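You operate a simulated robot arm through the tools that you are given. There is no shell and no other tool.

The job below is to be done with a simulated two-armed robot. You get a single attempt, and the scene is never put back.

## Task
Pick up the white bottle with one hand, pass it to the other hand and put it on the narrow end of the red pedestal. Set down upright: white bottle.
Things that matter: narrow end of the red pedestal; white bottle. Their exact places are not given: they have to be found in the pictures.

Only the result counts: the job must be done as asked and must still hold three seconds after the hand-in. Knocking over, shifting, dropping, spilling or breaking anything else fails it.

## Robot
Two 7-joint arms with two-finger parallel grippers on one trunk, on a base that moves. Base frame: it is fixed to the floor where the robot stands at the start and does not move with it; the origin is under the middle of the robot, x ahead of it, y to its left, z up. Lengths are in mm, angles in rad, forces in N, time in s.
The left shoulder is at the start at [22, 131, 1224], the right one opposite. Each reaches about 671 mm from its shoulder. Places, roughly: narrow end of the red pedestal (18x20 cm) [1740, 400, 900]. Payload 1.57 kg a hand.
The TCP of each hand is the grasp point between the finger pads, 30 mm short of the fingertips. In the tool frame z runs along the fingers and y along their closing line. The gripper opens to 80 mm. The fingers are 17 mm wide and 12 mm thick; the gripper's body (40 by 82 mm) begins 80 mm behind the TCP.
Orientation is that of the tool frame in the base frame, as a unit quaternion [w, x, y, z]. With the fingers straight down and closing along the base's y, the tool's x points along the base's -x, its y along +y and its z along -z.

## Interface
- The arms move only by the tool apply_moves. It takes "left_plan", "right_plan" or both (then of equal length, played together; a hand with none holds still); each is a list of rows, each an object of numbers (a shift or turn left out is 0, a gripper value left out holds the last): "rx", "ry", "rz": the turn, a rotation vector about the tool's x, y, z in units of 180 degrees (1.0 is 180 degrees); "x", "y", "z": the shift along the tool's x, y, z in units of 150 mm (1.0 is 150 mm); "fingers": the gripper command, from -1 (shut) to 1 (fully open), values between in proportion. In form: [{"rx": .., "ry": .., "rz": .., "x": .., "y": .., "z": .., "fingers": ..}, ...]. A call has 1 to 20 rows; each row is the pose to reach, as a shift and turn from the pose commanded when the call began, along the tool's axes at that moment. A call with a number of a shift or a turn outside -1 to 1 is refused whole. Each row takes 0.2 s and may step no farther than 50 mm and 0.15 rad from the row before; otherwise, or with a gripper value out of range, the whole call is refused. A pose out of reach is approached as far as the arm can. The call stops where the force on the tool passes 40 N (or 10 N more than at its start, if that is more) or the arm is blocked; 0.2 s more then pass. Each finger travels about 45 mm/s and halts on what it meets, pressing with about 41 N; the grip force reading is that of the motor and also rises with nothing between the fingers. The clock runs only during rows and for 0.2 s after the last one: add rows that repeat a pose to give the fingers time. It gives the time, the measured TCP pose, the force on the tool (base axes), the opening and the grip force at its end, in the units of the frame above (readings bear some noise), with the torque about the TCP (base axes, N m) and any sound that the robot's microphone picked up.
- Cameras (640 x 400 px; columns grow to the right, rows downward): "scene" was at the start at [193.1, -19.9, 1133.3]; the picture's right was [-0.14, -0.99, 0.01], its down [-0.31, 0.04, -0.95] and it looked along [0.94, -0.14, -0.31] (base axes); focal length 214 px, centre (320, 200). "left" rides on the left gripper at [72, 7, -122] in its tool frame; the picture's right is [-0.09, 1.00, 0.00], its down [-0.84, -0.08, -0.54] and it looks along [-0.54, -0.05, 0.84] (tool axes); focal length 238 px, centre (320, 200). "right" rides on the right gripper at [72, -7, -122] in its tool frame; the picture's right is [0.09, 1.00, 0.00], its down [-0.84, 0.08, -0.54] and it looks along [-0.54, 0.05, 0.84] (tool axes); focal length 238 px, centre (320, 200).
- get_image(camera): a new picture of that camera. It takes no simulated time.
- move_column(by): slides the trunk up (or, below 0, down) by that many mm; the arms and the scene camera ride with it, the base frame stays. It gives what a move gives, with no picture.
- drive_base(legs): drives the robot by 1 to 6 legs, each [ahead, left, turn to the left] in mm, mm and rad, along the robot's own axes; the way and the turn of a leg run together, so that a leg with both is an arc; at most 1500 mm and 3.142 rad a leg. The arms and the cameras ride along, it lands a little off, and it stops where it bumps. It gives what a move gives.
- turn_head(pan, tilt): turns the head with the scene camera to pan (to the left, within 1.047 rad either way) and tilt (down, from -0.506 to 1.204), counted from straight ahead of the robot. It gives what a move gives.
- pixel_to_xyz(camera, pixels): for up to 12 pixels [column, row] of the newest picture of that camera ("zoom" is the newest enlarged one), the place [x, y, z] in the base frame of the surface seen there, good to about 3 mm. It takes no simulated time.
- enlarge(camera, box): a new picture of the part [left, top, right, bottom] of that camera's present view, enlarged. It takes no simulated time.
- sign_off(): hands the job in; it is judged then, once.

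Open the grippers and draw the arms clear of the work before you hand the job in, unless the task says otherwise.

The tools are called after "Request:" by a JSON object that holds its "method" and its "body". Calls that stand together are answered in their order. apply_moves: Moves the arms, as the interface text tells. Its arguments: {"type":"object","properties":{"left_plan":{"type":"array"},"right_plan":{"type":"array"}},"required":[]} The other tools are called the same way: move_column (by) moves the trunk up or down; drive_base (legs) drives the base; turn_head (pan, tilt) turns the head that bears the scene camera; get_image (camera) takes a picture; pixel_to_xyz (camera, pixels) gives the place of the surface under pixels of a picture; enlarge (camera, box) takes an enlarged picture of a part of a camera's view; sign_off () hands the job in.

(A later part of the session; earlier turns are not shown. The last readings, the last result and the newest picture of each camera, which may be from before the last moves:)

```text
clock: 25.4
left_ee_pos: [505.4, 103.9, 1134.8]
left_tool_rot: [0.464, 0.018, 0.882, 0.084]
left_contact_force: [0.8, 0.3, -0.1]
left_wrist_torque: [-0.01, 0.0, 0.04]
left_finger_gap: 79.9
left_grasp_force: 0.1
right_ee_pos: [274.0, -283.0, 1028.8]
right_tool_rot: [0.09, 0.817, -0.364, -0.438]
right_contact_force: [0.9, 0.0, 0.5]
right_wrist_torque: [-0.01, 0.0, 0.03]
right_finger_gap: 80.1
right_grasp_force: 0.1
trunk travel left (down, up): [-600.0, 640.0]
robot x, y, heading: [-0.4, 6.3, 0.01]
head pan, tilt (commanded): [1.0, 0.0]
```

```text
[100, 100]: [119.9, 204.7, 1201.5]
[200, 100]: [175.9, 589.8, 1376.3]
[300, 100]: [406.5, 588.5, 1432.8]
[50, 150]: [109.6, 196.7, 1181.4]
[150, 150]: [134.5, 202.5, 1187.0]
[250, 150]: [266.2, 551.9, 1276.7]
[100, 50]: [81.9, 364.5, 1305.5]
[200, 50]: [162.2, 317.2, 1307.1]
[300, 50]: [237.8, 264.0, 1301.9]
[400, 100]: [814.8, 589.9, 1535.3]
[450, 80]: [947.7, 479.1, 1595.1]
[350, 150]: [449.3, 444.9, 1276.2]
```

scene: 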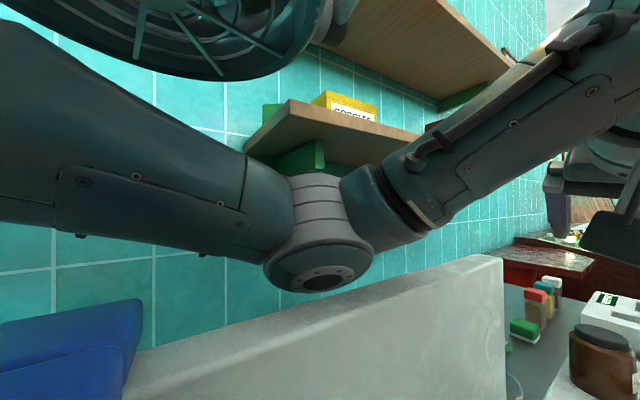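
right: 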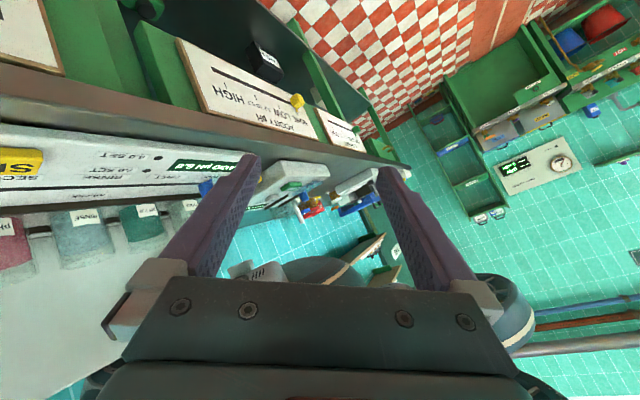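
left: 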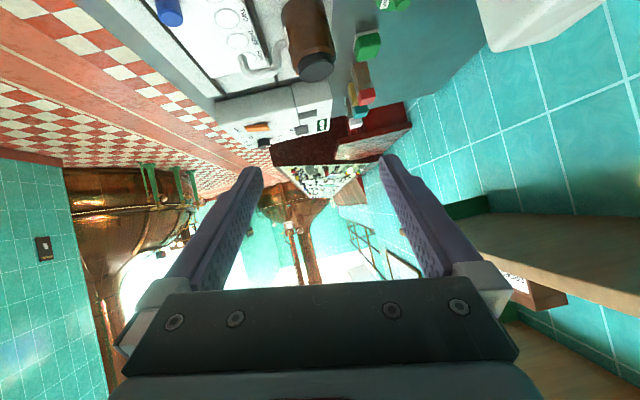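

There's a ducted-fan part at (200,30), about (160, 317, 1307), plus a matching one on the right, and the robot pose readings wander slightly, so the base appears to hover. I need to keep those fans clear of the shelf, so I'll check the elbow's clearance over the panel and blue box before sliding to -y.

Request:
{"method": "pixel_to_xyz", "body": {"camera": "scene", "pixels": [[320, 285], [290, 275], [100, 230], [220, 250], [60, 320], [120, 310], [20, 330], [300, 300], [350, 110], [330, 40], [415, 210], [470, 180]]}}

Request:
{"method": "turn_head", "body": {"pan": 1.04, "tilt": -0.5}}

Request:
{"method": "get_image", "body": {"camera": "scene"}}

Request:
{"method": "pixel_to_xyz", "body": {"camera": "scene", "pixels": [[100, 150], [200, 200], [300, 150], [200, 120], [350, 250], [50, 250], [320, 320], [400, 320], [420, 200], [500, 200]]}}

```text
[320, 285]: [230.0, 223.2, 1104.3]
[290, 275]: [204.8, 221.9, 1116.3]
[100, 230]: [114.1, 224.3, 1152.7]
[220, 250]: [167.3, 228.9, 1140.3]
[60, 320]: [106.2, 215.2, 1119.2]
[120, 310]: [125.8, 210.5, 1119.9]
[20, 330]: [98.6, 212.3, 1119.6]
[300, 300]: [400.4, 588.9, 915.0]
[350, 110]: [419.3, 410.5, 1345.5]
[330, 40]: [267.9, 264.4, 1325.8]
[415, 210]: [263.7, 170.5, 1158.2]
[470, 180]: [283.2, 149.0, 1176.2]
```

```text
clock: 26.3
left_ee_pos: [505.7, 103.5, 1135.5]
left_tool_rot: [0.464, 0.017, 0.881, 0.086]
left_contact_force: [0.3, 0.0, -0.4]
left_wrist_torque: [0.0, 0.02, -0.01]
left_finger_gap: 80.1
left_grasp_force: 0.1
right_ee_pos: [273.1, -282.7, 1028.1]
right_tool_rot: [0.09, 0.817, -0.364, -0.439]
right_contact_force: [0.3, 0.3, 0.4]
right_wrist_torque: [0.04, -0.01, 0.0]
right_finger_gap: 79.9
right_grasp_force: 0.1
trunk travel left (down, up): [-600.0, 640.0]
robot x, y, heading: [-3.5, -0.0, 0.004]
head pan, tilt (commanded): [1.04, -0.499]
```

```text
taken
```

scene: 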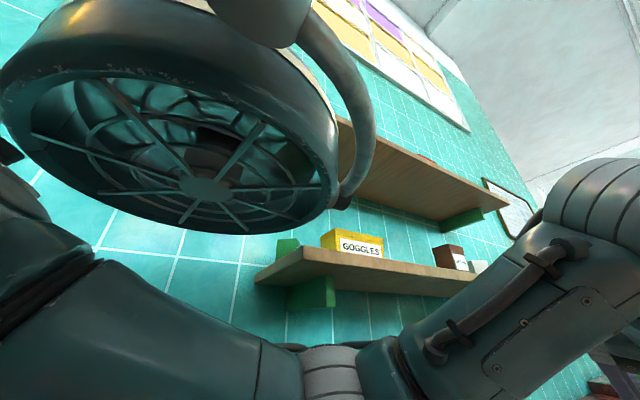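

```text
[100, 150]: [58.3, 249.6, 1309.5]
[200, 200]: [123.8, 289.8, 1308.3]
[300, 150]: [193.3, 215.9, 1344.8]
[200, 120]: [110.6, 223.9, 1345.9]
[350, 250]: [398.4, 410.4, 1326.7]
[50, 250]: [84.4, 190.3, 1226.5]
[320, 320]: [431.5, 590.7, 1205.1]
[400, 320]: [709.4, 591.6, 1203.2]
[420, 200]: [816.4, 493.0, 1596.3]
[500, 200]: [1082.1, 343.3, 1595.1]
```

The elbow's underside (230, 223, 1104) is just touching height with the panel top (1100). I'll raise the column by 80 mm to clear it before any sideways motion; the arm is in front of the shelf edge (y<338), so upward is free.

Request:
{"method": "move_column", "body": {"by": 80}}

Request:
{"method": "get_image", "body": {"camera": "scene"}}

```text
clock: 27.4
left_ee_pos: [503.3, 84.4, 1212.0]
left_tool_rot: [0.462, 0.017, 0.884, 0.073]
left_contact_force: [0.5, 0.5, -0.4]
left_wrist_torque: [-0.01, 0.0, 0.02]
left_finger_gap: 79.7
left_grasp_force: 0.1
right_ee_pos: [272.8, -298.5, 1112.5]
right_tool_rot: [0.098, 0.816, -0.367, -0.436]
right_contact_force: [-0.2, -0.4, 0.0]
right_wrist_torque: [-0.05, 0.02, -0.03]
right_finger_gap: 80.0
right_grasp_force: 0.1
trunk travel left (down, up): [-680.0, 560.0]
robot x, y, heading: [4.1, 1.9, -0.001]
head pan, tilt (commanded): [1.04, -0.499]
```

```text
taken
```

scene: 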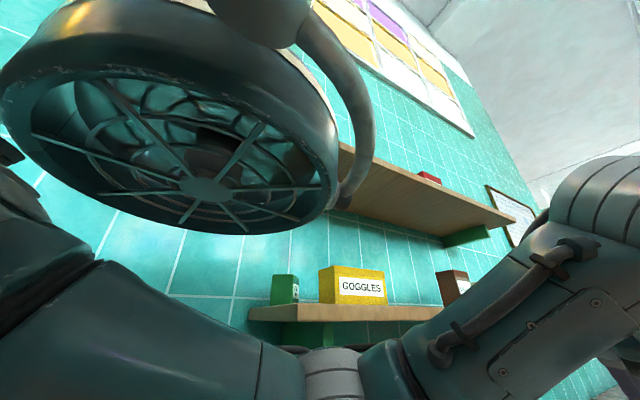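

The fan and whole body rose together, so clearances are better. I'll fly sideways 300 mm to -y, away from the shelf and over the aisle.

Request:
{"method": "drive_base", "body": {"legs": [[0, -300, 0]]}}

Request:
{"method": "turn_head", "body": {"pan": 0.5, "tilt": 0.35}}

Request:
{"method": "get_image", "body": {"camera": "scene"}}

```text
clock: 29.5
left_ee_pos: [504.7, -208.0, 1211.7]
left_tool_rot: [0.463, 0.02, 0.883, 0.071]
left_contact_force: [-0.1, 0.2, 0.2]
left_wrist_torque: [-0.01, 0.01, 0.03]
left_finger_gap: 79.9
left_grasp_force: 0.1
right_ee_pos: [272.1, -591.0, 1111.8]
right_tool_rot: [0.098, 0.815, -0.37, -0.436]
right_contact_force: [0.7, 0.7, 0.4]
right_wrist_torque: [-0.01, 0.01, -0.02]
right_finger_gap: 80.2
right_grasp_force: 0.1
trunk travel left (down, up): [-680.0, 560.0]
robot x, y, heading: [-0.4, -289.0, 0.004]
head pan, tilt (commanded): [1.04, -0.499]
```

```text
clock: 30.6
left_ee_pos: [503.5, -206.8, 1212.2]
left_tool_rot: [0.463, 0.019, 0.883, 0.072]
left_contact_force: [1.3, 0.0, 0.6]
left_wrist_torque: [0.01, 0.0, -0.04]
left_finger_gap: 79.9
left_grasp_force: 0.0
right_ee_pos: [272.0, -590.9, 1111.2]
right_tool_rot: [0.096, 0.815, -0.369, -0.437]
right_contact_force: [-0.7, 1.1, -0.6]
right_wrist_torque: [0.01, -0.01, 0.01]
right_finger_gap: 79.9
right_grasp_force: 0.1
trunk travel left (down, up): [-680.0, 560.0]
robot x, y, heading: [-0.7, -287.5, 0.003]
head pan, tilt (commanded): [0.499, 0.351]
```

```text
taken
```

scene: 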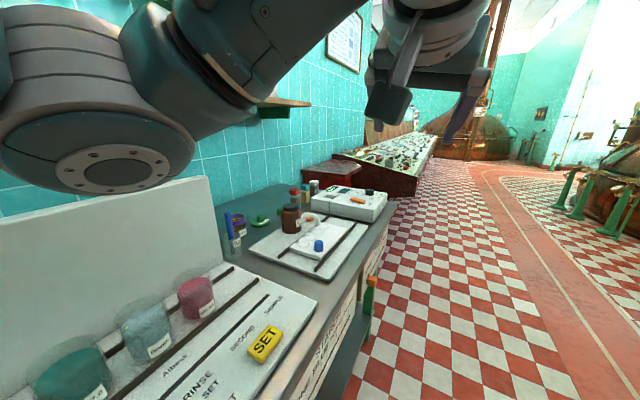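

I now have a clearer view over the bench. I'll zoom in on the bottle area and beyond, around (300,200).

Request:
{"method": "enlarge", "body": {"camera": "scene", "box": [220, 170, 300, 220]}}

Request:
{"method": "enlarge", "body": {"camera": "scene", "box": [280, 130, 440, 230]}}

Request:
{"method": "enlarge", "body": {"camera": "scene", "box": [270, 165, 334, 205]}}

```text
8.00 times, centred on (260, 195) of scene
```

zoom: 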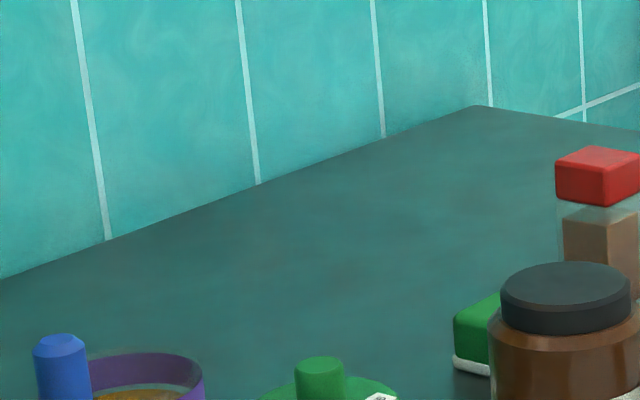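

```text
4.00 times, centred on (360, 180) of scene
```

zoom: 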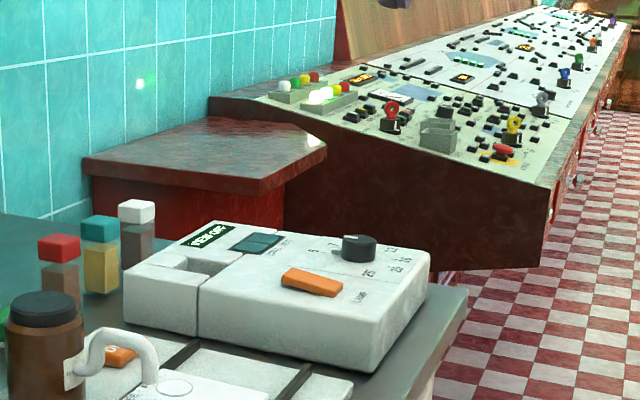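

```text
10.00 times, centred on (302, 185) of scene
```

zoom: 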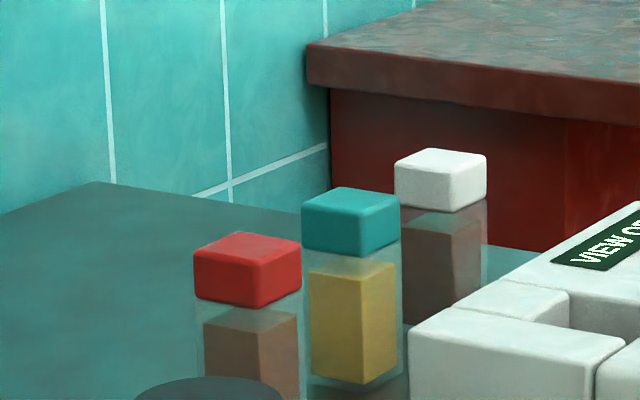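

The three capped bottles (red, teal, white) stand together, and the white-capped one is the likely target. I still want to rule out another white bottle elsewhere, so I'll back off into the aisle and turn left to face the bench.

Request:
{"method": "drive_base", "body": {"legs": [[0, -350, 0], [0, 0, 1.5708]]}}

Request:
{"method": "turn_head", "body": {"pan": 0.6, "tilt": 0.3}}

Request:
{"method": "get_image", "body": {"camera": "scene"}}

Request:
{"method": "turn_head", "body": {"pan": -0.5, "tilt": 0.3}}

Request:
{"method": "get_image", "body": {"camera": "scene"}}

```text
clock: 36.8
left_ee_pos: [-86.0, -140.1, 1210.9]
left_tool_rot: [0.274, -0.615, 0.634, 0.38]
left_contact_force: [0.1, 0.8, 0.6]
left_wrist_torque: [0.0, 0.01, -0.02]
left_finger_gap: 79.8
left_grasp_force: 0.1
right_ee_pos: [298.3, -367.1, 1110.4]
right_tool_rot: [0.379, 0.834, 0.322, -0.237]
right_contact_force: [0.0, -0.5, 0.4]
right_wrist_torque: [-0.01, 0.01, 0.01]
right_finger_gap: 79.8
right_grasp_force: 0.0
trunk travel left (down, up): [-680.0, 560.0]
robot x, y, heading: [1.1, -642.5, 1.586]
head pan, tilt (commanded): [0.499, 0.351]
```

```text
clock: 37.4
left_ee_pos: [-88.2, -141.0, 1211.1]
left_tool_rot: [0.274, -0.616, 0.633, 0.38]
left_contact_force: [0.0, 0.2, 0.3]
left_wrist_torque: [-0.04, 0.03, 0.0]
left_finger_gap: 80.2
left_grasp_force: 0.1
right_ee_pos: [298.7, -367.6, 1111.8]
right_tool_rot: [0.379, 0.835, 0.321, -0.238]
right_contact_force: [-0.2, -0.7, -0.5]
right_wrist_torque: [-0.01, -0.01, -0.01]
right_finger_gap: 80.0
right_grasp_force: 0.0
trunk travel left (down, up): [-680.0, 560.0]
robot x, y, heading: [2.9, -641.1, 1.588]
head pan, tilt (commanded): [0.6, 0.3]
```

```text
taken
```

scene: 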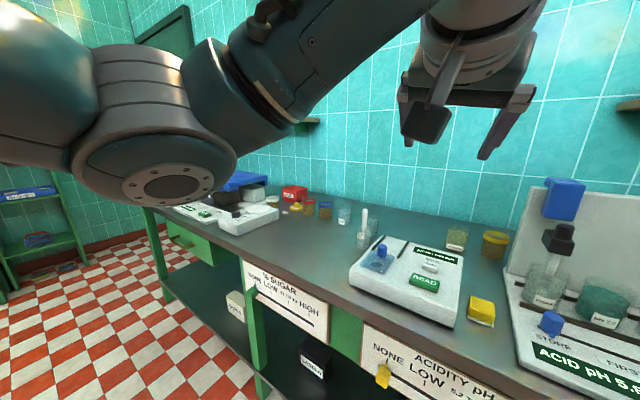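

```text
clock: 38.8
left_ee_pos: [-87.4, -139.6, 1212.0]
left_tool_rot: [0.274, -0.615, 0.633, 0.38]
left_contact_force: [1.2, 0.8, 0.0]
left_wrist_torque: [0.01, -0.01, 0.01]
left_finger_gap: 80.2
left_grasp_force: 0.0
right_ee_pos: [298.3, -367.3, 1111.4]
right_tool_rot: [0.379, 0.835, 0.321, -0.238]
right_contact_force: [-0.9, 0.5, -0.8]
right_wrist_torque: [-0.03, 0.04, -0.02]
right_finger_gap: 80.1
right_grasp_force: 0.1
trunk travel left (down, up): [-680.0, 560.0]
robot x, y, heading: [4.7, -640.4, 1.585]
head pan, tilt (commanded): [-0.499, 0.3]
```

```text
taken
```

scene: 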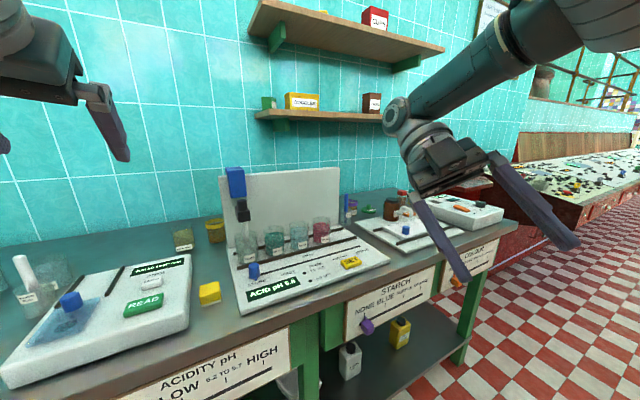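

New find: on the lower shelf under the bench there's a white bottle near (350,360) and a yellow one at (400,333). I'll zoom in and measure them.

Request:
{"method": "enlarge", "body": {"camera": "scene", "box": [300, 300, 460, 400]}}

Request:
{"method": "pixel_to_xyz", "body": {"camera": "scene", "pixels": [[350, 365], [348, 378], [351, 345], [400, 335], [402, 320], [380, 370], [368, 325], [430, 360], [300, 380], [330, 390], [440, 330], [366, 385]]}}

Request:
{"method": "turn_head", "body": {"pan": -0.4, "tilt": 0.8}}

Request:
{"method": "get_image", "body": {"camera": "scene"}}

```text
4.00 times, centred on (380, 350) of scene
```

zoom: 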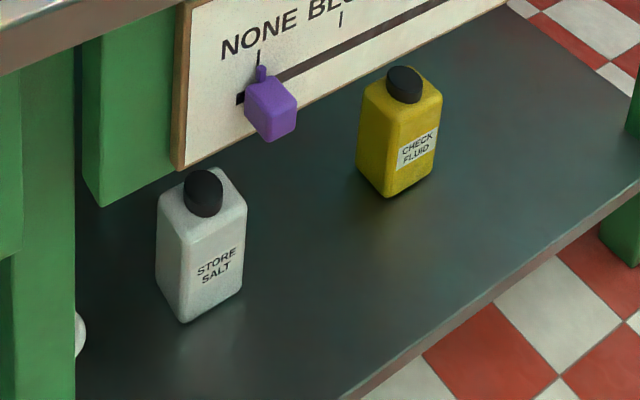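

```text
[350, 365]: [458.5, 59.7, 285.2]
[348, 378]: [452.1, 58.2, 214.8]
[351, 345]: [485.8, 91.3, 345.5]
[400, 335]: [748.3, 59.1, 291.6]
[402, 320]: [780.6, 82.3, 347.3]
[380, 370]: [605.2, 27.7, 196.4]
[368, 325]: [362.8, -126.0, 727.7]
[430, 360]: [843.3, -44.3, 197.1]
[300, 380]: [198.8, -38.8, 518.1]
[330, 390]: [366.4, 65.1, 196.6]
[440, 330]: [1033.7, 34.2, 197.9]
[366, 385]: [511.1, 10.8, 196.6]
```

```text
clock: 39.7
left_ee_pos: [-87.8, -141.2, 1210.6]
left_tool_rot: [0.274, -0.616, 0.633, 0.38]
left_contact_force: [-0.9, 0.1, 0.2]
left_wrist_torque: [0.0, -0.02, 0.03]
left_finger_gap: 80.2
left_grasp_force: 0.1
right_ee_pos: [298.7, -367.2, 1111.9]
right_tool_rot: [0.379, 0.835, 0.321, -0.239]
right_contact_force: [1.1, 0.1, -0.3]
right_wrist_torque: [0.0, 0.0, 0.01]
right_finger_gap: 79.8
right_grasp_force: 0.0
trunk travel left (down, up): [-680.0, 560.0]
robot x, y, heading: [0.8, -639.8, 1.589]
head pan, tilt (commanded): [-0.4, 0.799]
```

```text
taken
```

scene: 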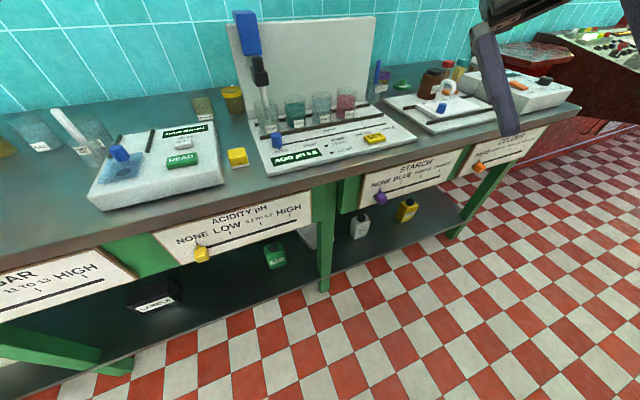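

The real target is the white "STORE SALT" bottle on the lower shelf (z≈197), around (470, 75), standing about 155 mm tall, next to a yellow "CHECK FLUID" bottle at x≈760. Before lowering, I'll back off into the aisle and line up with it.

Request:
{"method": "drive_base", "body": {"legs": [[-260, -400, 0]]}}

Request:
{"method": "turn_head", "body": {"pan": 0.0, "tilt": 0.6}}

Request:
{"method": "get_image", "body": {"camera": "scene"}}

```text
clock: 42.5
left_ee_pos: [309.5, -391.2, 1212.2]
left_tool_rot: [0.273, -0.616, 0.633, 0.38]
left_contact_force: [0.1, 0.5, 0.2]
left_wrist_torque: [0.03, 0.05, 0.01]
left_finger_gap: 80.1
left_grasp_force: 0.0
right_ee_pos: [696.3, -616.6, 1111.9]
right_tool_rot: [0.379, 0.835, 0.321, -0.237]
right_contact_force: [0.4, 0.5, 0.2]
right_wrist_torque: [0.0, 0.03, 0.01]
right_finger_gap: 79.8
right_grasp_force: 0.0
trunk travel left (down, up): [-680.0, 560.0]
robot x, y, heading: [398.9, -894.5, 1.59]
head pan, tilt (commanded): [-0.4, 0.799]
```

```text
clock: 43.4
left_ee_pos: [308.7, -391.4, 1212.0]
left_tool_rot: [0.274, -0.617, 0.633, 0.381]
left_contact_force: [0.3, 0.2, -0.3]
left_wrist_torque: [0.0, 0.0, 0.0]
left_finger_gap: 80.1
left_grasp_force: 0.0
right_ee_pos: [695.2, -617.3, 1111.8]
right_tool_rot: [0.38, 0.834, 0.322, -0.237]
right_contact_force: [-0.8, 0.5, 0.5]
right_wrist_torque: [-0.01, 0.0, 0.0]
right_finger_gap: 80.0
right_grasp_force: 0.0
trunk travel left (down, up): [-680.0, 560.0]
robot x, y, heading: [399.9, -894.1, 1.593]
head pan, tilt (commanded): [0.0, 0.6]
```

```text
taken
```

scene: 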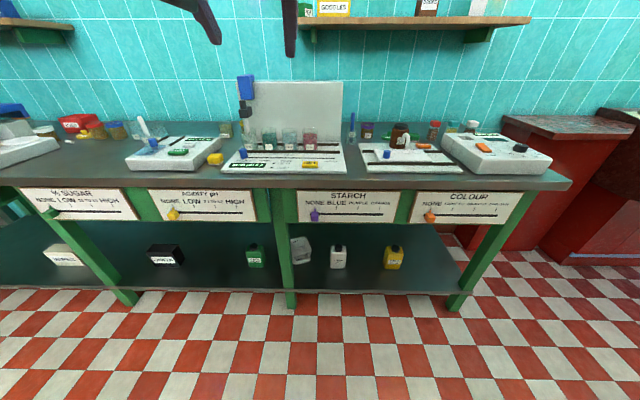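

This view shows the lower shelf: a white jug-like object at (300,250), the white bottle at (337,257) and the yellow one at (393,258). I'll zoom in on all the candidates.

Request:
{"method": "enlarge", "body": {"camera": "scene", "box": [230, 210, 430, 310]}}

Request:
{"method": "enlarge", "body": {"camera": "scene", "box": [20, 220, 220, 320]}}

Request:
{"method": "enlarge", "body": {"camera": "scene", "box": [480, 90, 640, 260]}}

Request:
{"method": "pixel_to_xyz", "body": {"camera": "scene", "pixels": [[337, 262], [300, 250], [393, 260], [289, 260], [337, 286], [289, 300], [337, 218], [345, 195], [320, 280], [360, 240], [455, 295], [445, 285]]}}

```text
3.20 times, centred on (330, 260) of scene
```

zoom: 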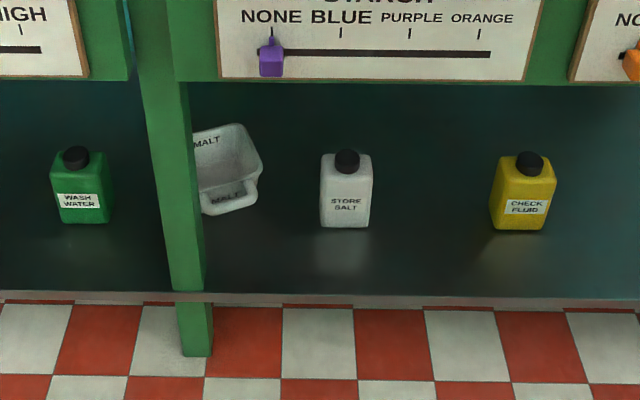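

```text
3.20 times, centred on (120, 270) of scene
```

zoom: 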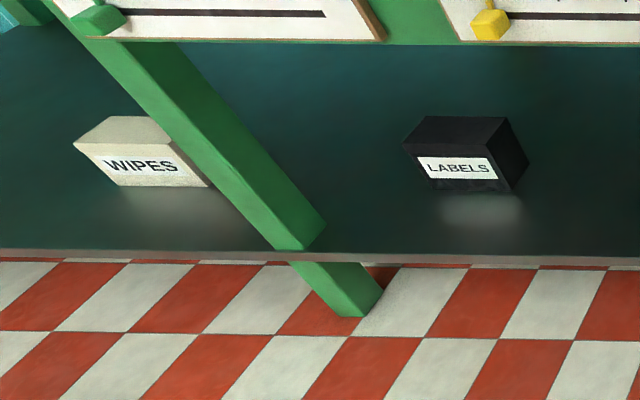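

```text
2.35 times, centred on (560, 175) of scene
```

zoom: 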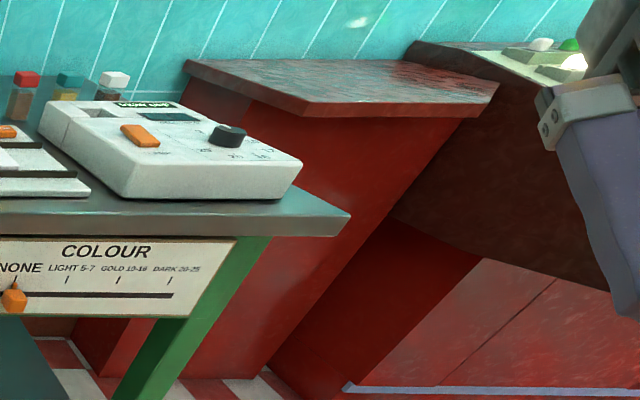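

```text
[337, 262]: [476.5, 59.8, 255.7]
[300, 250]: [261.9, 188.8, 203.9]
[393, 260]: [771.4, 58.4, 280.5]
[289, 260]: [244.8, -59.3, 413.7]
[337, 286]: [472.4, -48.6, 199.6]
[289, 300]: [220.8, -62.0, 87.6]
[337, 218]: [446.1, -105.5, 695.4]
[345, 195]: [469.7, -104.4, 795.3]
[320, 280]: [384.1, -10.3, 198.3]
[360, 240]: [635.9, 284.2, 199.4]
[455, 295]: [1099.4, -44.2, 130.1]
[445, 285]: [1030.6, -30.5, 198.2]
```

The white bottle is "STORE SALT"; the other white item is a MALT scoop. I need its exact size and yaw, so I'll zoom in tightly and measure its edges.

Request:
{"method": "enlarge", "body": {"camera": "scene", "box": [317, 245, 357, 295]}}

```text
8.00 times, centred on (337, 270) of scene
```

zoom: 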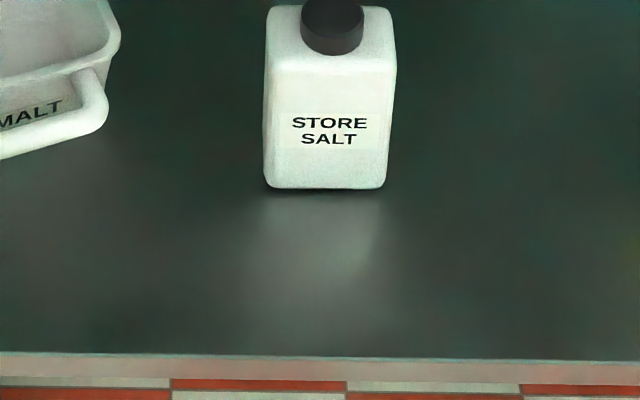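

Request:
{"method": "pixel_to_xyz", "body": {"camera": "zoom", "pixels": [[268, 120], [330, 120], [388, 120], [270, 180], [380, 180], [275, 60], [388, 60], [270, 15], [390, 15], [330, 35], [100, 100], [330, 192]]}}

```text
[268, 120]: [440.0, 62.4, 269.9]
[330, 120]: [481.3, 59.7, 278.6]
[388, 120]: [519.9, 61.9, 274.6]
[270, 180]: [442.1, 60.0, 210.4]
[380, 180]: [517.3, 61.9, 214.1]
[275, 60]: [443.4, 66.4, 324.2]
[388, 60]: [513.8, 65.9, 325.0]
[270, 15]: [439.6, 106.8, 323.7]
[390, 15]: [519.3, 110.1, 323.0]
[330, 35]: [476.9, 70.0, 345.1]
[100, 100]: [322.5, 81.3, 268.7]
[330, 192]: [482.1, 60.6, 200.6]
```

The front face sits at y≈60 and spans x≈440–520, so it's 80 mm wide. The body is too wide to grip across x, but the black cap (about 38 mm, top z≈350) and the ~52 mm depth are grippable. The plan is: right hand takes the cap from the front, left hand then takes the body across its depth. First I'll unwind the right wrist.

Request:
{"method": "apply_moves", "body": {"right_plan": [{"rx": 0.0091, "ry": 0.0443, "x": 0.029, "y": -0.004, "z": -0.112}, {"rx": 0.0182, "ry": 0.0886, "x": 0.058, "y": -0.008, "z": -0.224}, {"rx": 0.0273, "ry": 0.1329, "x": 0.088, "y": -0.011, "z": -0.337}, {"rx": 0.0364, "ry": 0.1772, "x": 0.117, "y": -0.015, "z": -0.449}, {"rx": 0.0455, "ry": 0.2215, "x": 0.146, "y": -0.019, "z": -0.561}]}}

```text
clock: 44.6
left_ee_pos: [308.3, -390.6, 1210.7]
left_tool_rot: [0.273, -0.616, 0.633, 0.381]
left_contact_force: [0.5, 0.7, -0.4]
left_wrist_torque: [0.01, 0.0, 0.05]
left_finger_gap: 80.1
left_grasp_force: 0.1
right_ee_pos: [720.2, -542.6, 1146.7]
right_tool_rot: [0.186, 0.89, 0.414, 0.041]
right_contact_force: [-0.2, -0.1, -0.2]
right_wrist_torque: [-0.01, -0.01, 0.0]
right_finger_gap: 80.2
right_grasp_force: 0.0
trunk travel left (down, up): [-680.0, 560.0]
robot x, y, heading: [400.9, -896.9, 1.59]
head pan, tilt (commanded): [0.0, 0.6]
```

Now I'll unwind the yaw of the right hand by about +138° in steps.

Request:
{"method": "apply_moves", "body": {"right_plan": [{"rz": 0.045}, {"rz": 0.09}, {"rz": 0.135}, {"rz": 0.18}, {"rz": 0.225}, {"rz": 0.27}, {"rz": 0.315}, {"rz": 0.36}, {"rz": 0.405}, {"rz": 0.45}, {"rz": 0.495}, {"rz": 0.54}, {"rz": 0.585}, {"rz": 0.63}, {"rz": 0.675}, {"rz": 0.72}, {"rz": 0.765}]}}

```text
clock: 48.2
left_ee_pos: [308.7, -390.5, 1211.2]
left_tool_rot: [0.274, -0.616, 0.633, 0.38]
left_contact_force: [0.3, 0.4, -0.3]
left_wrist_torque: [0.0, -0.03, 0.02]
left_finger_gap: 80.1
left_grasp_force: 0.0
right_ee_pos: [721.8, -542.2, 1147.0]
right_tool_rot: [0.031, 0.706, -0.681, 0.19]
right_contact_force: [1.0, -0.5, 0.7]
right_wrist_torque: [0.03, -0.01, 0.02]
right_finger_gap: 80.1
right_grasp_force: 0.1
trunk travel left (down, up): [-680.0, 560.0]
robot x, y, heading: [394.9, -893.0, 1.59]
head pan, tilt (commanded): [0.0, 0.6]
```

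The right fingers now point down again. Next I'll swing them forward to horizontal (toward +y), bringing the hand in front of the right shoulder.

Request:
{"method": "apply_moves", "body": {"right_plan": [{"rx": -0.0038, "ry": -0.046, "rz": 0.0053, "x": -0.0288, "y": 0.0731}, {"rx": -0.0077, "ry": -0.0919, "rz": 0.0105, "x": -0.0577, "y": 0.1462}, {"rx": -0.0115, "ry": -0.1379, "rz": 0.0158, "x": -0.0865, "y": 0.2192}, {"rx": -0.0153, "ry": -0.1839, "rz": 0.021, "x": -0.1154, "y": 0.2923}, {"rx": -0.0192, "ry": -0.2298, "rz": 0.0263, "x": -0.1442, "y": 0.3654}, {"rx": -0.023, "ry": -0.2758, "rz": 0.0316, "x": -0.1731, "y": 0.4385}, {"rx": -0.0268, "ry": -0.3218, "rz": 0.0368, "x": -0.2019, "y": 0.5115}, {"rx": -0.0306, "ry": -0.3678, "rz": 0.0421, "x": -0.2308, "y": 0.5846}, {"rx": -0.0345, "ry": -0.4137, "rz": 0.0474, "x": -0.2596, "y": 0.6577}, {"rx": -0.0383, "ry": -0.4597, "rz": 0.0526, "x": -0.2885, "y": 0.7308}, {"rx": -0.0421, "ry": -0.5057, "rz": 0.0579, "x": -0.3173, "y": 0.8038}, {"rx": -0.046, "ry": -0.5516, "rz": 0.0631, "x": -0.3462, "y": 0.8769}, {"rx": -0.0498, "ry": -0.5976, "rz": 0.0684, "x": -0.375, "y": 0.95}]}}

Request:
{"method": "get_image", "body": {"camera": "right"}}

Request:
{"method": "get_image", "body": {"camera": "scene"}}

```text
clock: 51.0
left_ee_pos: [309.5, -391.0, 1212.5]
left_tool_rot: [0.275, -0.616, 0.633, 0.38]
left_contact_force: [-0.1, -0.2, 0.3]
left_wrist_torque: [0.01, -0.01, 0.03]
left_finger_gap: 80.1
left_grasp_force: 0.0
right_ee_pos: [581.8, -498.6, 1097.2]
right_tool_rot: [0.499, -0.5, 0.5, 0.502]
right_contact_force: [-0.1, 0.5, -0.6]
right_wrist_torque: [-0.01, 0.0, -0.04]
right_finger_gap: 80.0
right_grasp_force: 0.2
trunk travel left (down, up): [-680.0, 560.0]
robot x, y, heading: [396.2, -894.1, 1.587]
head pan, tilt (commanded): [0.0, 0.6]
```

```text
taken
```

right: 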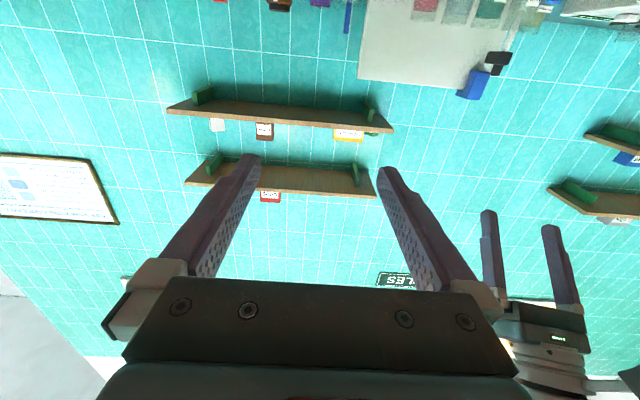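

```text
taken
```

scene: 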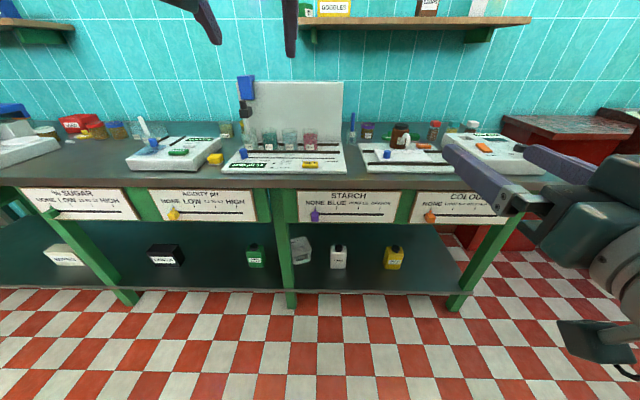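

The right hand now points straight at the bench. I'll bring the left hand back and to the left, turning it to point right and 30° down. That's both its parking pose and its receiving pose for the body grip.

Request:
{"method": "apply_moves", "body": {"left_plan": [{"rx": 0.0413, "ry": -0.0051, "rz": 0.0223, "x": 0.0888, "y": 0.0506, "z": -0.0536}, {"rx": 0.0826, "ry": -0.0101, "rz": 0.0445, "x": 0.1776, "y": 0.1013, "z": -0.1073}, {"rx": 0.1239, "ry": -0.0152, "rz": 0.0668, "x": 0.2665, "y": 0.1519, "z": -0.1609}, {"rx": 0.1652, "ry": -0.0203, "rz": 0.0891, "x": 0.3553, "y": 0.2025, "z": -0.2145}, {"rx": 0.2065, "ry": -0.0254, "rz": 0.1114, "x": 0.4441, "y": 0.2532, "z": -0.2682}, {"rx": 0.2477, "ry": -0.0304, "rz": 0.1336, "x": 0.5329, "y": 0.3038, "z": -0.3218}, {"rx": 0.289, "ry": -0.0355, "rz": 0.1559, "x": 0.6217, "y": 0.3545, "z": -0.3755}, {"rx": 0.3303, "ry": -0.0406, "rz": 0.1782, "x": 0.7105, "y": 0.4051, "z": -0.4291}, {"rx": 0.3716, "ry": -0.0457, "rz": 0.2005, "x": 0.7994, "y": 0.4557, "z": -0.4827}, {"rx": 0.4129, "ry": -0.0507, "rz": 0.2227, "x": 0.8882, "y": 0.5064, "z": -0.5364}, {"rx": 0.4542, "ry": -0.0558, "rz": 0.245, "x": 0.977, "y": 0.557, "z": -0.59}]}}

Request:
{"method": "get_image", "body": {"camera": "scene"}}

Request:
{"method": "get_image", "body": {"camera": "left"}}

```text
clock: 53.4
left_ee_pos: [223.4, -551.1, 1154.4]
left_tool_rot: [0.5, 0.0, 0.866, 0.0]
left_contact_force: [0.8, -0.6, -0.3]
left_wrist_torque: [0.03, 0.0, -0.05]
left_finger_gap: 80.2
left_grasp_force: 0.0
right_ee_pos: [582.5, -497.5, 1098.4]
right_tool_rot: [0.499, -0.5, 0.499, 0.502]
right_contact_force: [0.3, 0.5, 0.4]
right_wrist_torque: [-0.05, 0.0, 0.01]
right_finger_gap: 80.0
right_grasp_force: 0.1
trunk travel left (down, up): [-680.0, 560.0]
robot x, y, heading: [397.0, -892.8, 1.585]
head pan, tilt (commanded): [0.0, 0.6]
```

```text
taken
```

scene: 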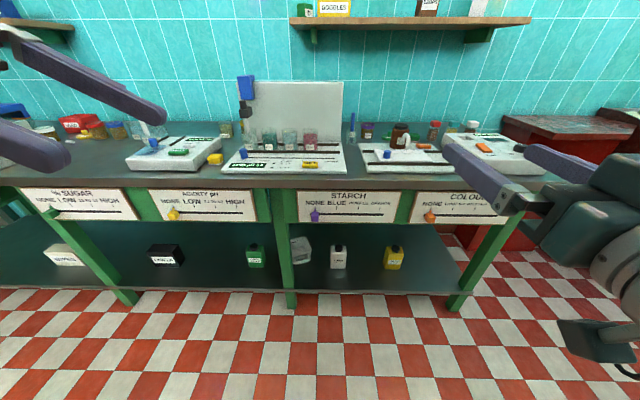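

```text
taken
```

left: 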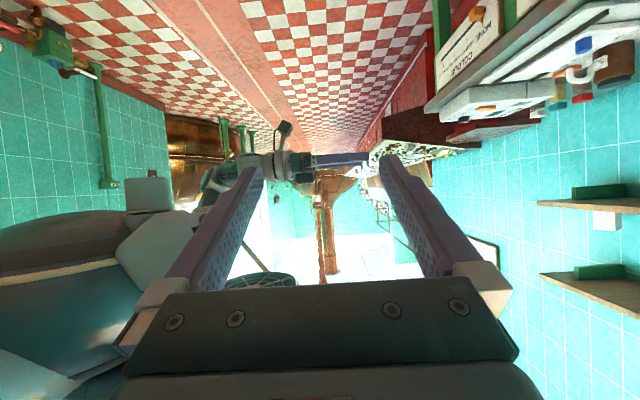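

Both hands are in workable poses. I'll pull the left hand 80 mm further back so it stays clear of the bench front later, then lower the column by 670 mm here in the open aisle.

Request:
{"method": "apply_moves", "body": {"left_plan": [{"y": -0.18}, {"y": -0.36}, {"y": -0.53}]}}

Request:
{"method": "move_column", "body": {"by": -670}}

Request:
{"method": "turn_head", "body": {"pan": -0.1, "tilt": 0.35}}

Request:
{"method": "get_image", "body": {"camera": "scene"}}

```text
clock: 54.2
left_ee_pos: [225.7, -629.8, 1152.8]
left_tool_rot: [0.5, 0.0, 0.866, -0.001]
left_contact_force: [-0.1, 1.3, 0.5]
left_wrist_torque: [0.01, -0.03, 0.0]
left_finger_gap: 79.8
left_grasp_force: 0.1
right_ee_pos: [582.1, -498.3, 1097.6]
right_tool_rot: [0.499, -0.5, 0.499, 0.501]
right_contact_force: [0.6, 0.3, -0.2]
right_wrist_torque: [0.0, 0.01, 0.03]
right_finger_gap: 79.9
right_grasp_force: 0.0
trunk travel left (down, up): [-680.0, 560.0]
robot x, y, heading: [402.0, -891.9, 1.593]
head pan, tilt (commanded): [0.0, 0.6]
```

```text
refused: -670 is not a number from -400 to 400
```

```text
clock: 55.0
left_ee_pos: [224.7, -630.2, 1152.9]
left_tool_rot: [0.498, -0.001, 0.867, 0.0]
left_contact_force: [-0.1, -0.5, -0.5]
left_wrist_torque: [-0.03, -0.01, 0.01]
left_finger_gap: 80.0
left_grasp_force: 0.0
right_ee_pos: [581.7, -498.3, 1098.6]
right_tool_rot: [0.499, -0.5, 0.499, 0.502]
right_contact_force: [-0.1, -0.5, 0.0]
right_wrist_torque: [0.0, 0.01, 0.01]
right_finger_gap: 79.9
right_grasp_force: 0.1
trunk travel left (down, up): [-680.0, 560.0]
robot x, y, heading: [400.3, -893.4, 1.587]
head pan, tilt (commanded): [-0.099, 0.351]
```

```text
taken
```

scene: 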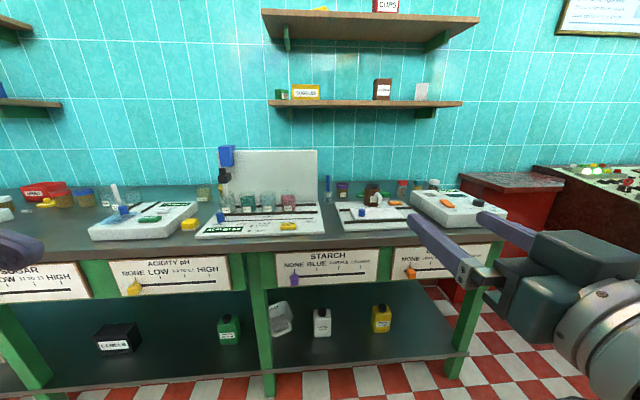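

The column takes at most 400 mm a call, so I'll lower it in two steps of 335 mm.

Request:
{"method": "move_column", "body": {"by": -335}}

Request:
{"method": "move_column", "body": {"by": -335}}

Request:
{"method": "get_image", "body": {"camera": "scene"}}

```text
clock: 58.2
left_ee_pos: [225.7, -630.2, 817.8]
left_tool_rot: [0.499, -0.001, 0.867, 0.0]
left_contact_force: [0.2, 0.0, 0.5]
left_wrist_torque: [0.02, -0.01, 0.01]
left_finger_gap: 80.0
left_grasp_force: 0.0
right_ee_pos: [581.3, -498.7, 763.5]
right_tool_rot: [0.499, -0.5, 0.499, 0.502]
right_contact_force: [0.1, 0.7, 0.1]
right_wrist_torque: [-0.02, 0.03, 0.0]
right_finger_gap: 79.9
right_grasp_force: 0.0
trunk travel left (down, up): [-345.0, 895.0]
robot x, y, heading: [396.5, -893.2, 1.592]
head pan, tilt (commanded): [-0.099, 0.351]
```

```text
clock: 61.5
left_ee_pos: [225.0, -629.8, 483.4]
left_tool_rot: [0.499, -0.001, 0.867, 0.0]
left_contact_force: [0.2, 0.0, -1.0]
left_wrist_torque: [0.0, 0.0, -0.02]
left_finger_gap: 80.0
left_grasp_force: 0.0
right_ee_pos: [581.0, -499.0, 428.6]
right_tool_rot: [0.499, -0.5, 0.499, 0.502]
right_contact_force: [0.0, 0.2, -0.2]
right_wrist_torque: [-0.01, 0.0, 0.0]
right_finger_gap: 80.0
right_grasp_force: 0.0
trunk travel left (down, up): [-10.0, 1230.0]
robot x, y, heading: [396.9, -893.4, 1.588]
head pan, tilt (commanded): [-0.099, 0.351]
```

```text
taken
```

scene: 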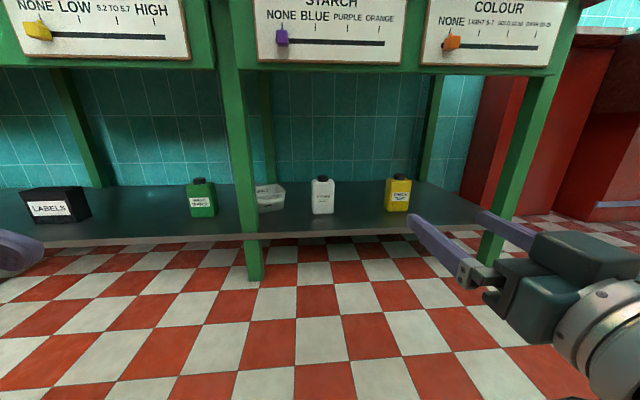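

Now the camera looks straight under the bench: white bottle at (322,195), yellow bottle (398,193), scoop (270,195). I'll zoom in and measure the bottle, cap and the apron's lower edge.

Request:
{"method": "enlarge", "body": {"camera": "scene", "box": [290, 165, 354, 225]}}

Request:
{"method": "pixel_to_xyz", "body": {"camera": "scene", "pixels": [[330, 65], [282, 42], [452, 42], [330, 55], [232, 150], [245, 150], [500, 200], [330, 235], [322, 200], [398, 200], [285, 190], [620, 150]]}}

```text
6.67 times, centred on (322, 195) of scene
```

zoom: 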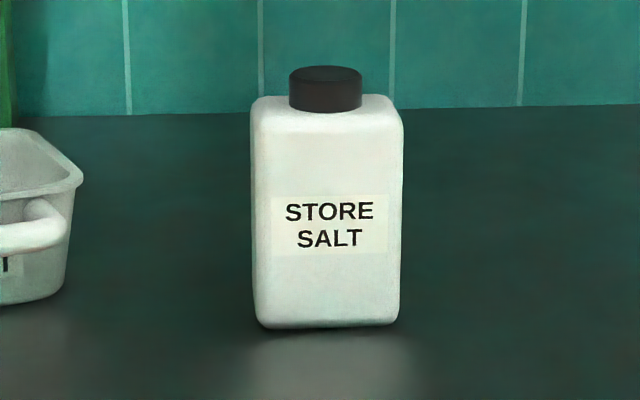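

```text
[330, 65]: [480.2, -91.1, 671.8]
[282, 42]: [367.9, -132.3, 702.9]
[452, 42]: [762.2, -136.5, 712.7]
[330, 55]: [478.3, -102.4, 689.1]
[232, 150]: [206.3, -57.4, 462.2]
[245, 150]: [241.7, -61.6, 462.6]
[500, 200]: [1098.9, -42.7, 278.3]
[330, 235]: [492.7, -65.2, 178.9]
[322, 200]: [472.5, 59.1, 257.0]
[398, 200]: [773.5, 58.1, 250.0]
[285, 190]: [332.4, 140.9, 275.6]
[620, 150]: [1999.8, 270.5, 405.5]
```

Request:
{"method": "pixel_to_xyz", "body": {"camera": "zoom", "pixels": [[254, 200], [326, 170], [400, 200], [258, 310], [396, 310], [295, 90], [325, 95], [358, 90], [325, 72], [325, 67], [270, 102], [390, 102]]}}

Request:
{"method": "pixel_to_xyz", "body": {"camera": "zoom", "pixels": [[325, 120], [260, 105], [398, 110], [290, 100], [362, 100], [325, 85], [300, 72], [350, 72], [325, 328], [75, 190], [40, 240], [70, 290]]}}

```text
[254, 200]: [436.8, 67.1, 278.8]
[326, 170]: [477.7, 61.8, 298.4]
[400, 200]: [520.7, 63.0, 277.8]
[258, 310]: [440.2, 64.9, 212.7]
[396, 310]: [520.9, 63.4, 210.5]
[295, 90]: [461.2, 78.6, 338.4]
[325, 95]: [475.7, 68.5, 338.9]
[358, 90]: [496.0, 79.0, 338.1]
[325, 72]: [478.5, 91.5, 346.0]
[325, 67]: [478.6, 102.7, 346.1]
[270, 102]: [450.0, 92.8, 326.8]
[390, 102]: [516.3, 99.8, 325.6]
```

```text
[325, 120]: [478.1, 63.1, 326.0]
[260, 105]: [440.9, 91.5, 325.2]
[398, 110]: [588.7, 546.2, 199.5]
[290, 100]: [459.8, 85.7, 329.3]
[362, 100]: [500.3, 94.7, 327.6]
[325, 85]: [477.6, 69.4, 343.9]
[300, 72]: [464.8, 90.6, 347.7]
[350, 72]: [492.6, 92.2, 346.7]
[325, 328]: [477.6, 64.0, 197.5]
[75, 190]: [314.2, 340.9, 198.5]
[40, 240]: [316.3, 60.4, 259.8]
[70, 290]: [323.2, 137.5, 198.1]
```

Bottle geometry: the body spans x≈437–521 with its front face at y≈62, and the shoulder is at z≈326. The cap centre is about (479, 88, 336), 40 mm across, top z≈346. The apron bottom is at z≈670, so there's ample room. I'll line up laterally and fly forward part of the way.

Request:
{"method": "drive_base", "body": {"legs": [[0, 96, 0], [300, 0, 0]]}}

Request:
{"method": "turn_head", "body": {"pan": -0.25, "tilt": 0.3}}

Request:
{"method": "get_image", "body": {"camera": "scene"}}

Request:
{"method": "get_image", "body": {"camera": "right"}}

```text
clock: 64.3
left_ee_pos: [119.6, -332.2, 482.4]
left_tool_rot: [0.499, -0.001, 0.867, -0.001]
left_contact_force: [-0.1, -0.7, -0.4]
left_wrist_torque: [0.05, -0.01, -0.02]
left_finger_gap: 79.9
left_grasp_force: 0.2
right_ee_pos: [478.6, -198.7, 427.8]
right_tool_rot: [0.499, -0.5, 0.5, 0.501]
right_contact_force: [1.0, -0.6, -0.3]
right_wrist_torque: [0.02, 0.0, 0.02]
right_finger_gap: 80.1
right_grasp_force: 0.0
trunk travel left (down, up): [-10.0, 1230.0]
robot x, y, heading: [293.2, -589.3, 1.588]
head pan, tilt (commanded): [-0.099, 0.351]
```

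```text
clock: 65.0
left_ee_pos: [119.7, -329.4, 483.1]
left_tool_rot: [0.499, -0.001, 0.866, 0.0]
left_contact_force: [-1.0, 0.1, -0.1]
left_wrist_torque: [-0.02, 0.0, 0.0]
left_finger_gap: 80.1
left_grasp_force: 0.0
right_ee_pos: [476.1, -196.0, 429.3]
right_tool_rot: [0.499, -0.5, 0.499, 0.502]
right_contact_force: [0.7, -0.5, 0.8]
right_wrist_torque: [0.01, 0.0, 0.02]
right_finger_gap: 80.1
right_grasp_force: 0.2
trunk travel left (down, up): [-10.0, 1230.0]
robot x, y, heading: [289.2, -588.6, 1.59]
head pan, tilt (commanded): [-0.25, 0.3]
```

```text
taken
```

scene: 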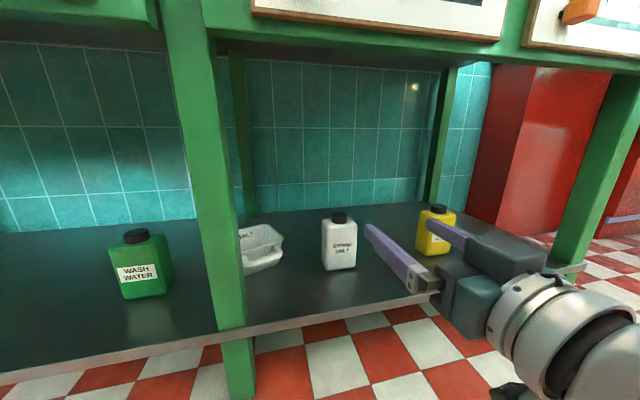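

```text
taken
```

right: 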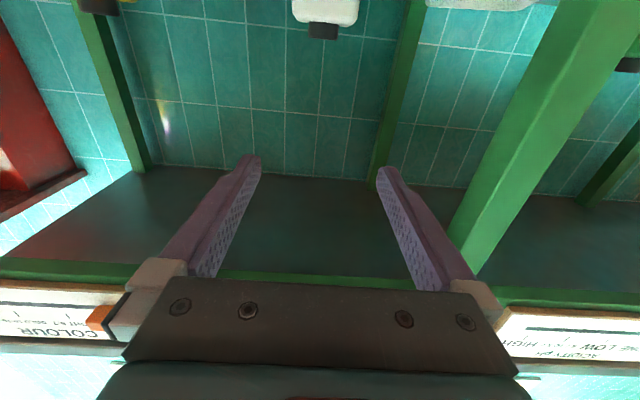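

The right camera shows the cap (upside down) at (323,30), well centred between the fingertips (257 and 383). I'll fly forward another 120 mm, then lower and extend the hand.

Request:
{"method": "drive_base", "body": {"legs": [[120, 0, 0]]}}

Request:
{"method": "get_image", "body": {"camera": "scene"}}

Request:
{"method": "get_image", "body": {"camera": "right"}}

```text
clock: 66.3
left_ee_pos: [118.3, -214.2, 482.1]
left_tool_rot: [0.499, -0.001, 0.867, -0.001]
left_contact_force: [0.4, 0.5, 0.1]
left_wrist_torque: [-0.01, -0.04, 0.03]
left_finger_gap: 80.0
left_grasp_force: 0.1
right_ee_pos: [475.9, -80.6, 426.3]
right_tool_rot: [0.499, -0.5, 0.5, 0.5]
right_contact_force: [-1.1, 0.1, -0.2]
right_wrist_torque: [0.01, -0.01, -0.01]
right_finger_gap: 79.9
right_grasp_force: 0.1
trunk travel left (down, up): [-10.0, 1230.0]
robot x, y, heading: [292.9, -472.9, 1.588]
head pan, tilt (commanded): [-0.25, 0.3]
```

```text
taken
```

scene: 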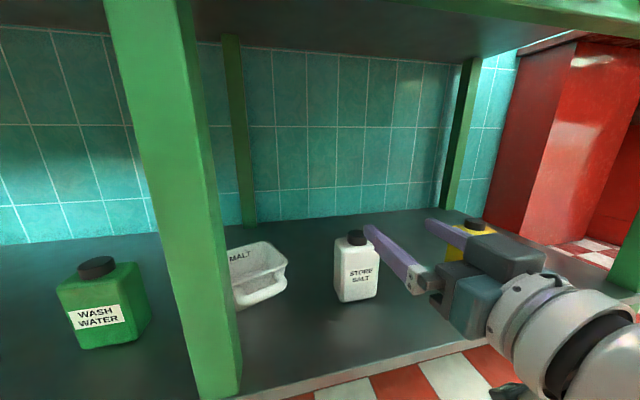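

```text
taken
```

right: 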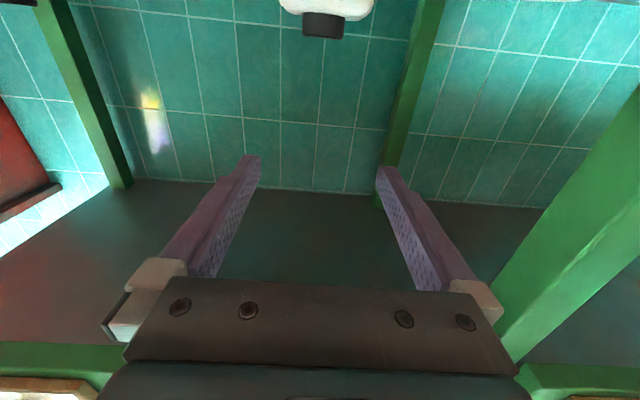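

Still aligned. I'll lower the right hand to about z=345 and bring the fingertips to about 40 mm short of the bottle, then check.

Request:
{"method": "apply_moves", "body": {"right_plan": [{"x": 0.18, "z": 0.15, "fingers": 1}, {"x": 0.36, "z": 0.3}, {"x": 0.54, "z": 0.45}, {"x": 0.54, "z": 0.45}]}}

Request:
{"method": "get_image", "body": {"camera": "scene"}}

Request:
{"method": "get_image", "body": {"camera": "right"}}

```text
clock: 67.3
left_ee_pos: [118.2, -210.8, 482.0]
left_tool_rot: [0.5, -0.001, 0.866, 0.0]
left_contact_force: [-0.2, -0.3, 0.4]
left_wrist_torque: [0.01, -0.01, 0.03]
left_finger_gap: 79.9
left_grasp_force: 0.0
right_ee_pos: [474.4, -10.1, 346.3]
right_tool_rot: [0.498, -0.5, 0.5, 0.502]
right_contact_force: [-1.0, -0.2, 0.3]
right_wrist_torque: [-0.04, -0.03, 0.01]
right_finger_gap: 80.1
right_grasp_force: 0.1
trunk travel left (down, up): [-10.0, 1230.0]
robot x, y, heading: [287.7, -472.6, 1.585]
head pan, tilt (commanded): [-0.25, 0.3]
```

```text
taken
```

scene: 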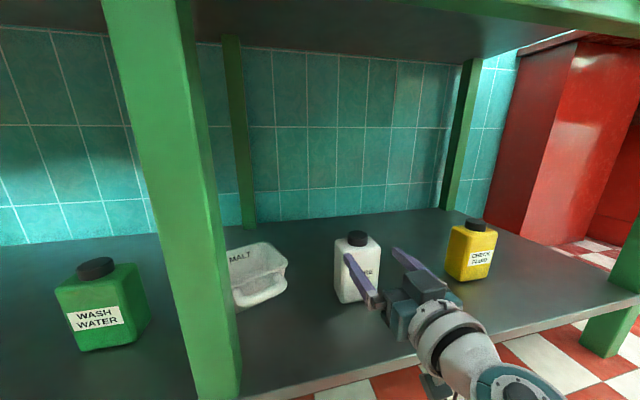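

```text
taken
```

right: 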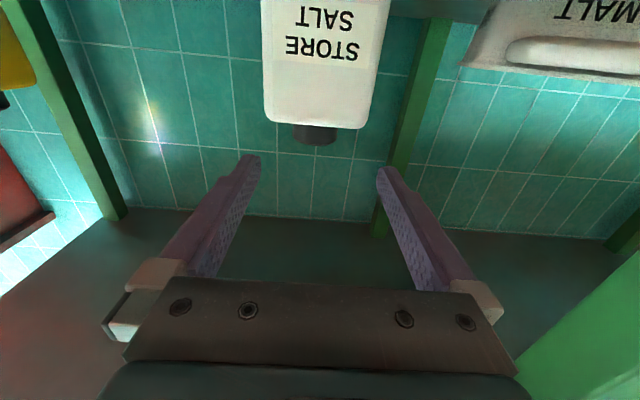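

The cap is at (316,137) in the right picture, between the fingertips at 257 and 383. I'll measure cap, bottle and fingertips in the same camera to get the exact relative offsets.

Request:
{"method": "pixel_to_xyz", "body": {"camera": "right", "pixels": [[316, 138], [300, 138], [332, 138], [316, 128], [316, 144], [270, 110], [372, 110], [250, 165], [388, 175], [320, 60]]}}

Request:
{"method": "enlarge", "body": {"camera": "right", "box": [220, 80, 420, 205]}}

Request:
{"method": "enlarge", "body": {"camera": "scene", "box": [310, 220, 430, 320]}}

```text
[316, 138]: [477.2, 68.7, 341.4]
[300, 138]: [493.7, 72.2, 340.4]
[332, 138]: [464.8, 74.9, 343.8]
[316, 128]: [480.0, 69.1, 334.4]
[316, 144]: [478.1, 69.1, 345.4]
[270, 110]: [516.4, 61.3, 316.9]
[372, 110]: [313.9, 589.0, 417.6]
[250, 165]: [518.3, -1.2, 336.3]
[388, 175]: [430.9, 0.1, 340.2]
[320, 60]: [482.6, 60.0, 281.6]
```

```text
3.20 times, centred on (320, 142) of right
```

zoom: 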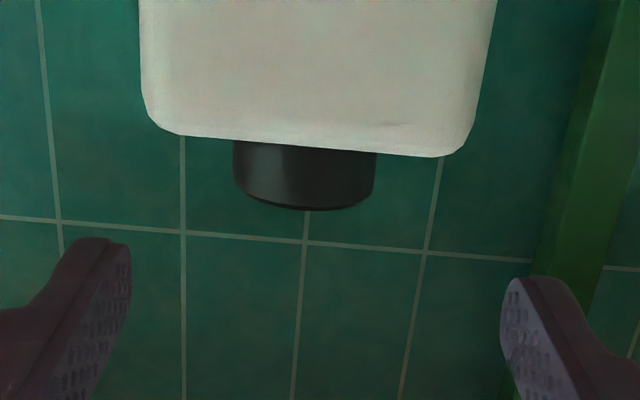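

```text
4.00 times, centred on (370, 270) of scene
```

zoom: 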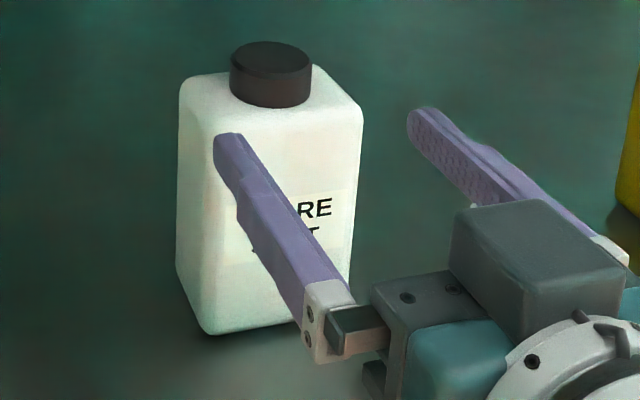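

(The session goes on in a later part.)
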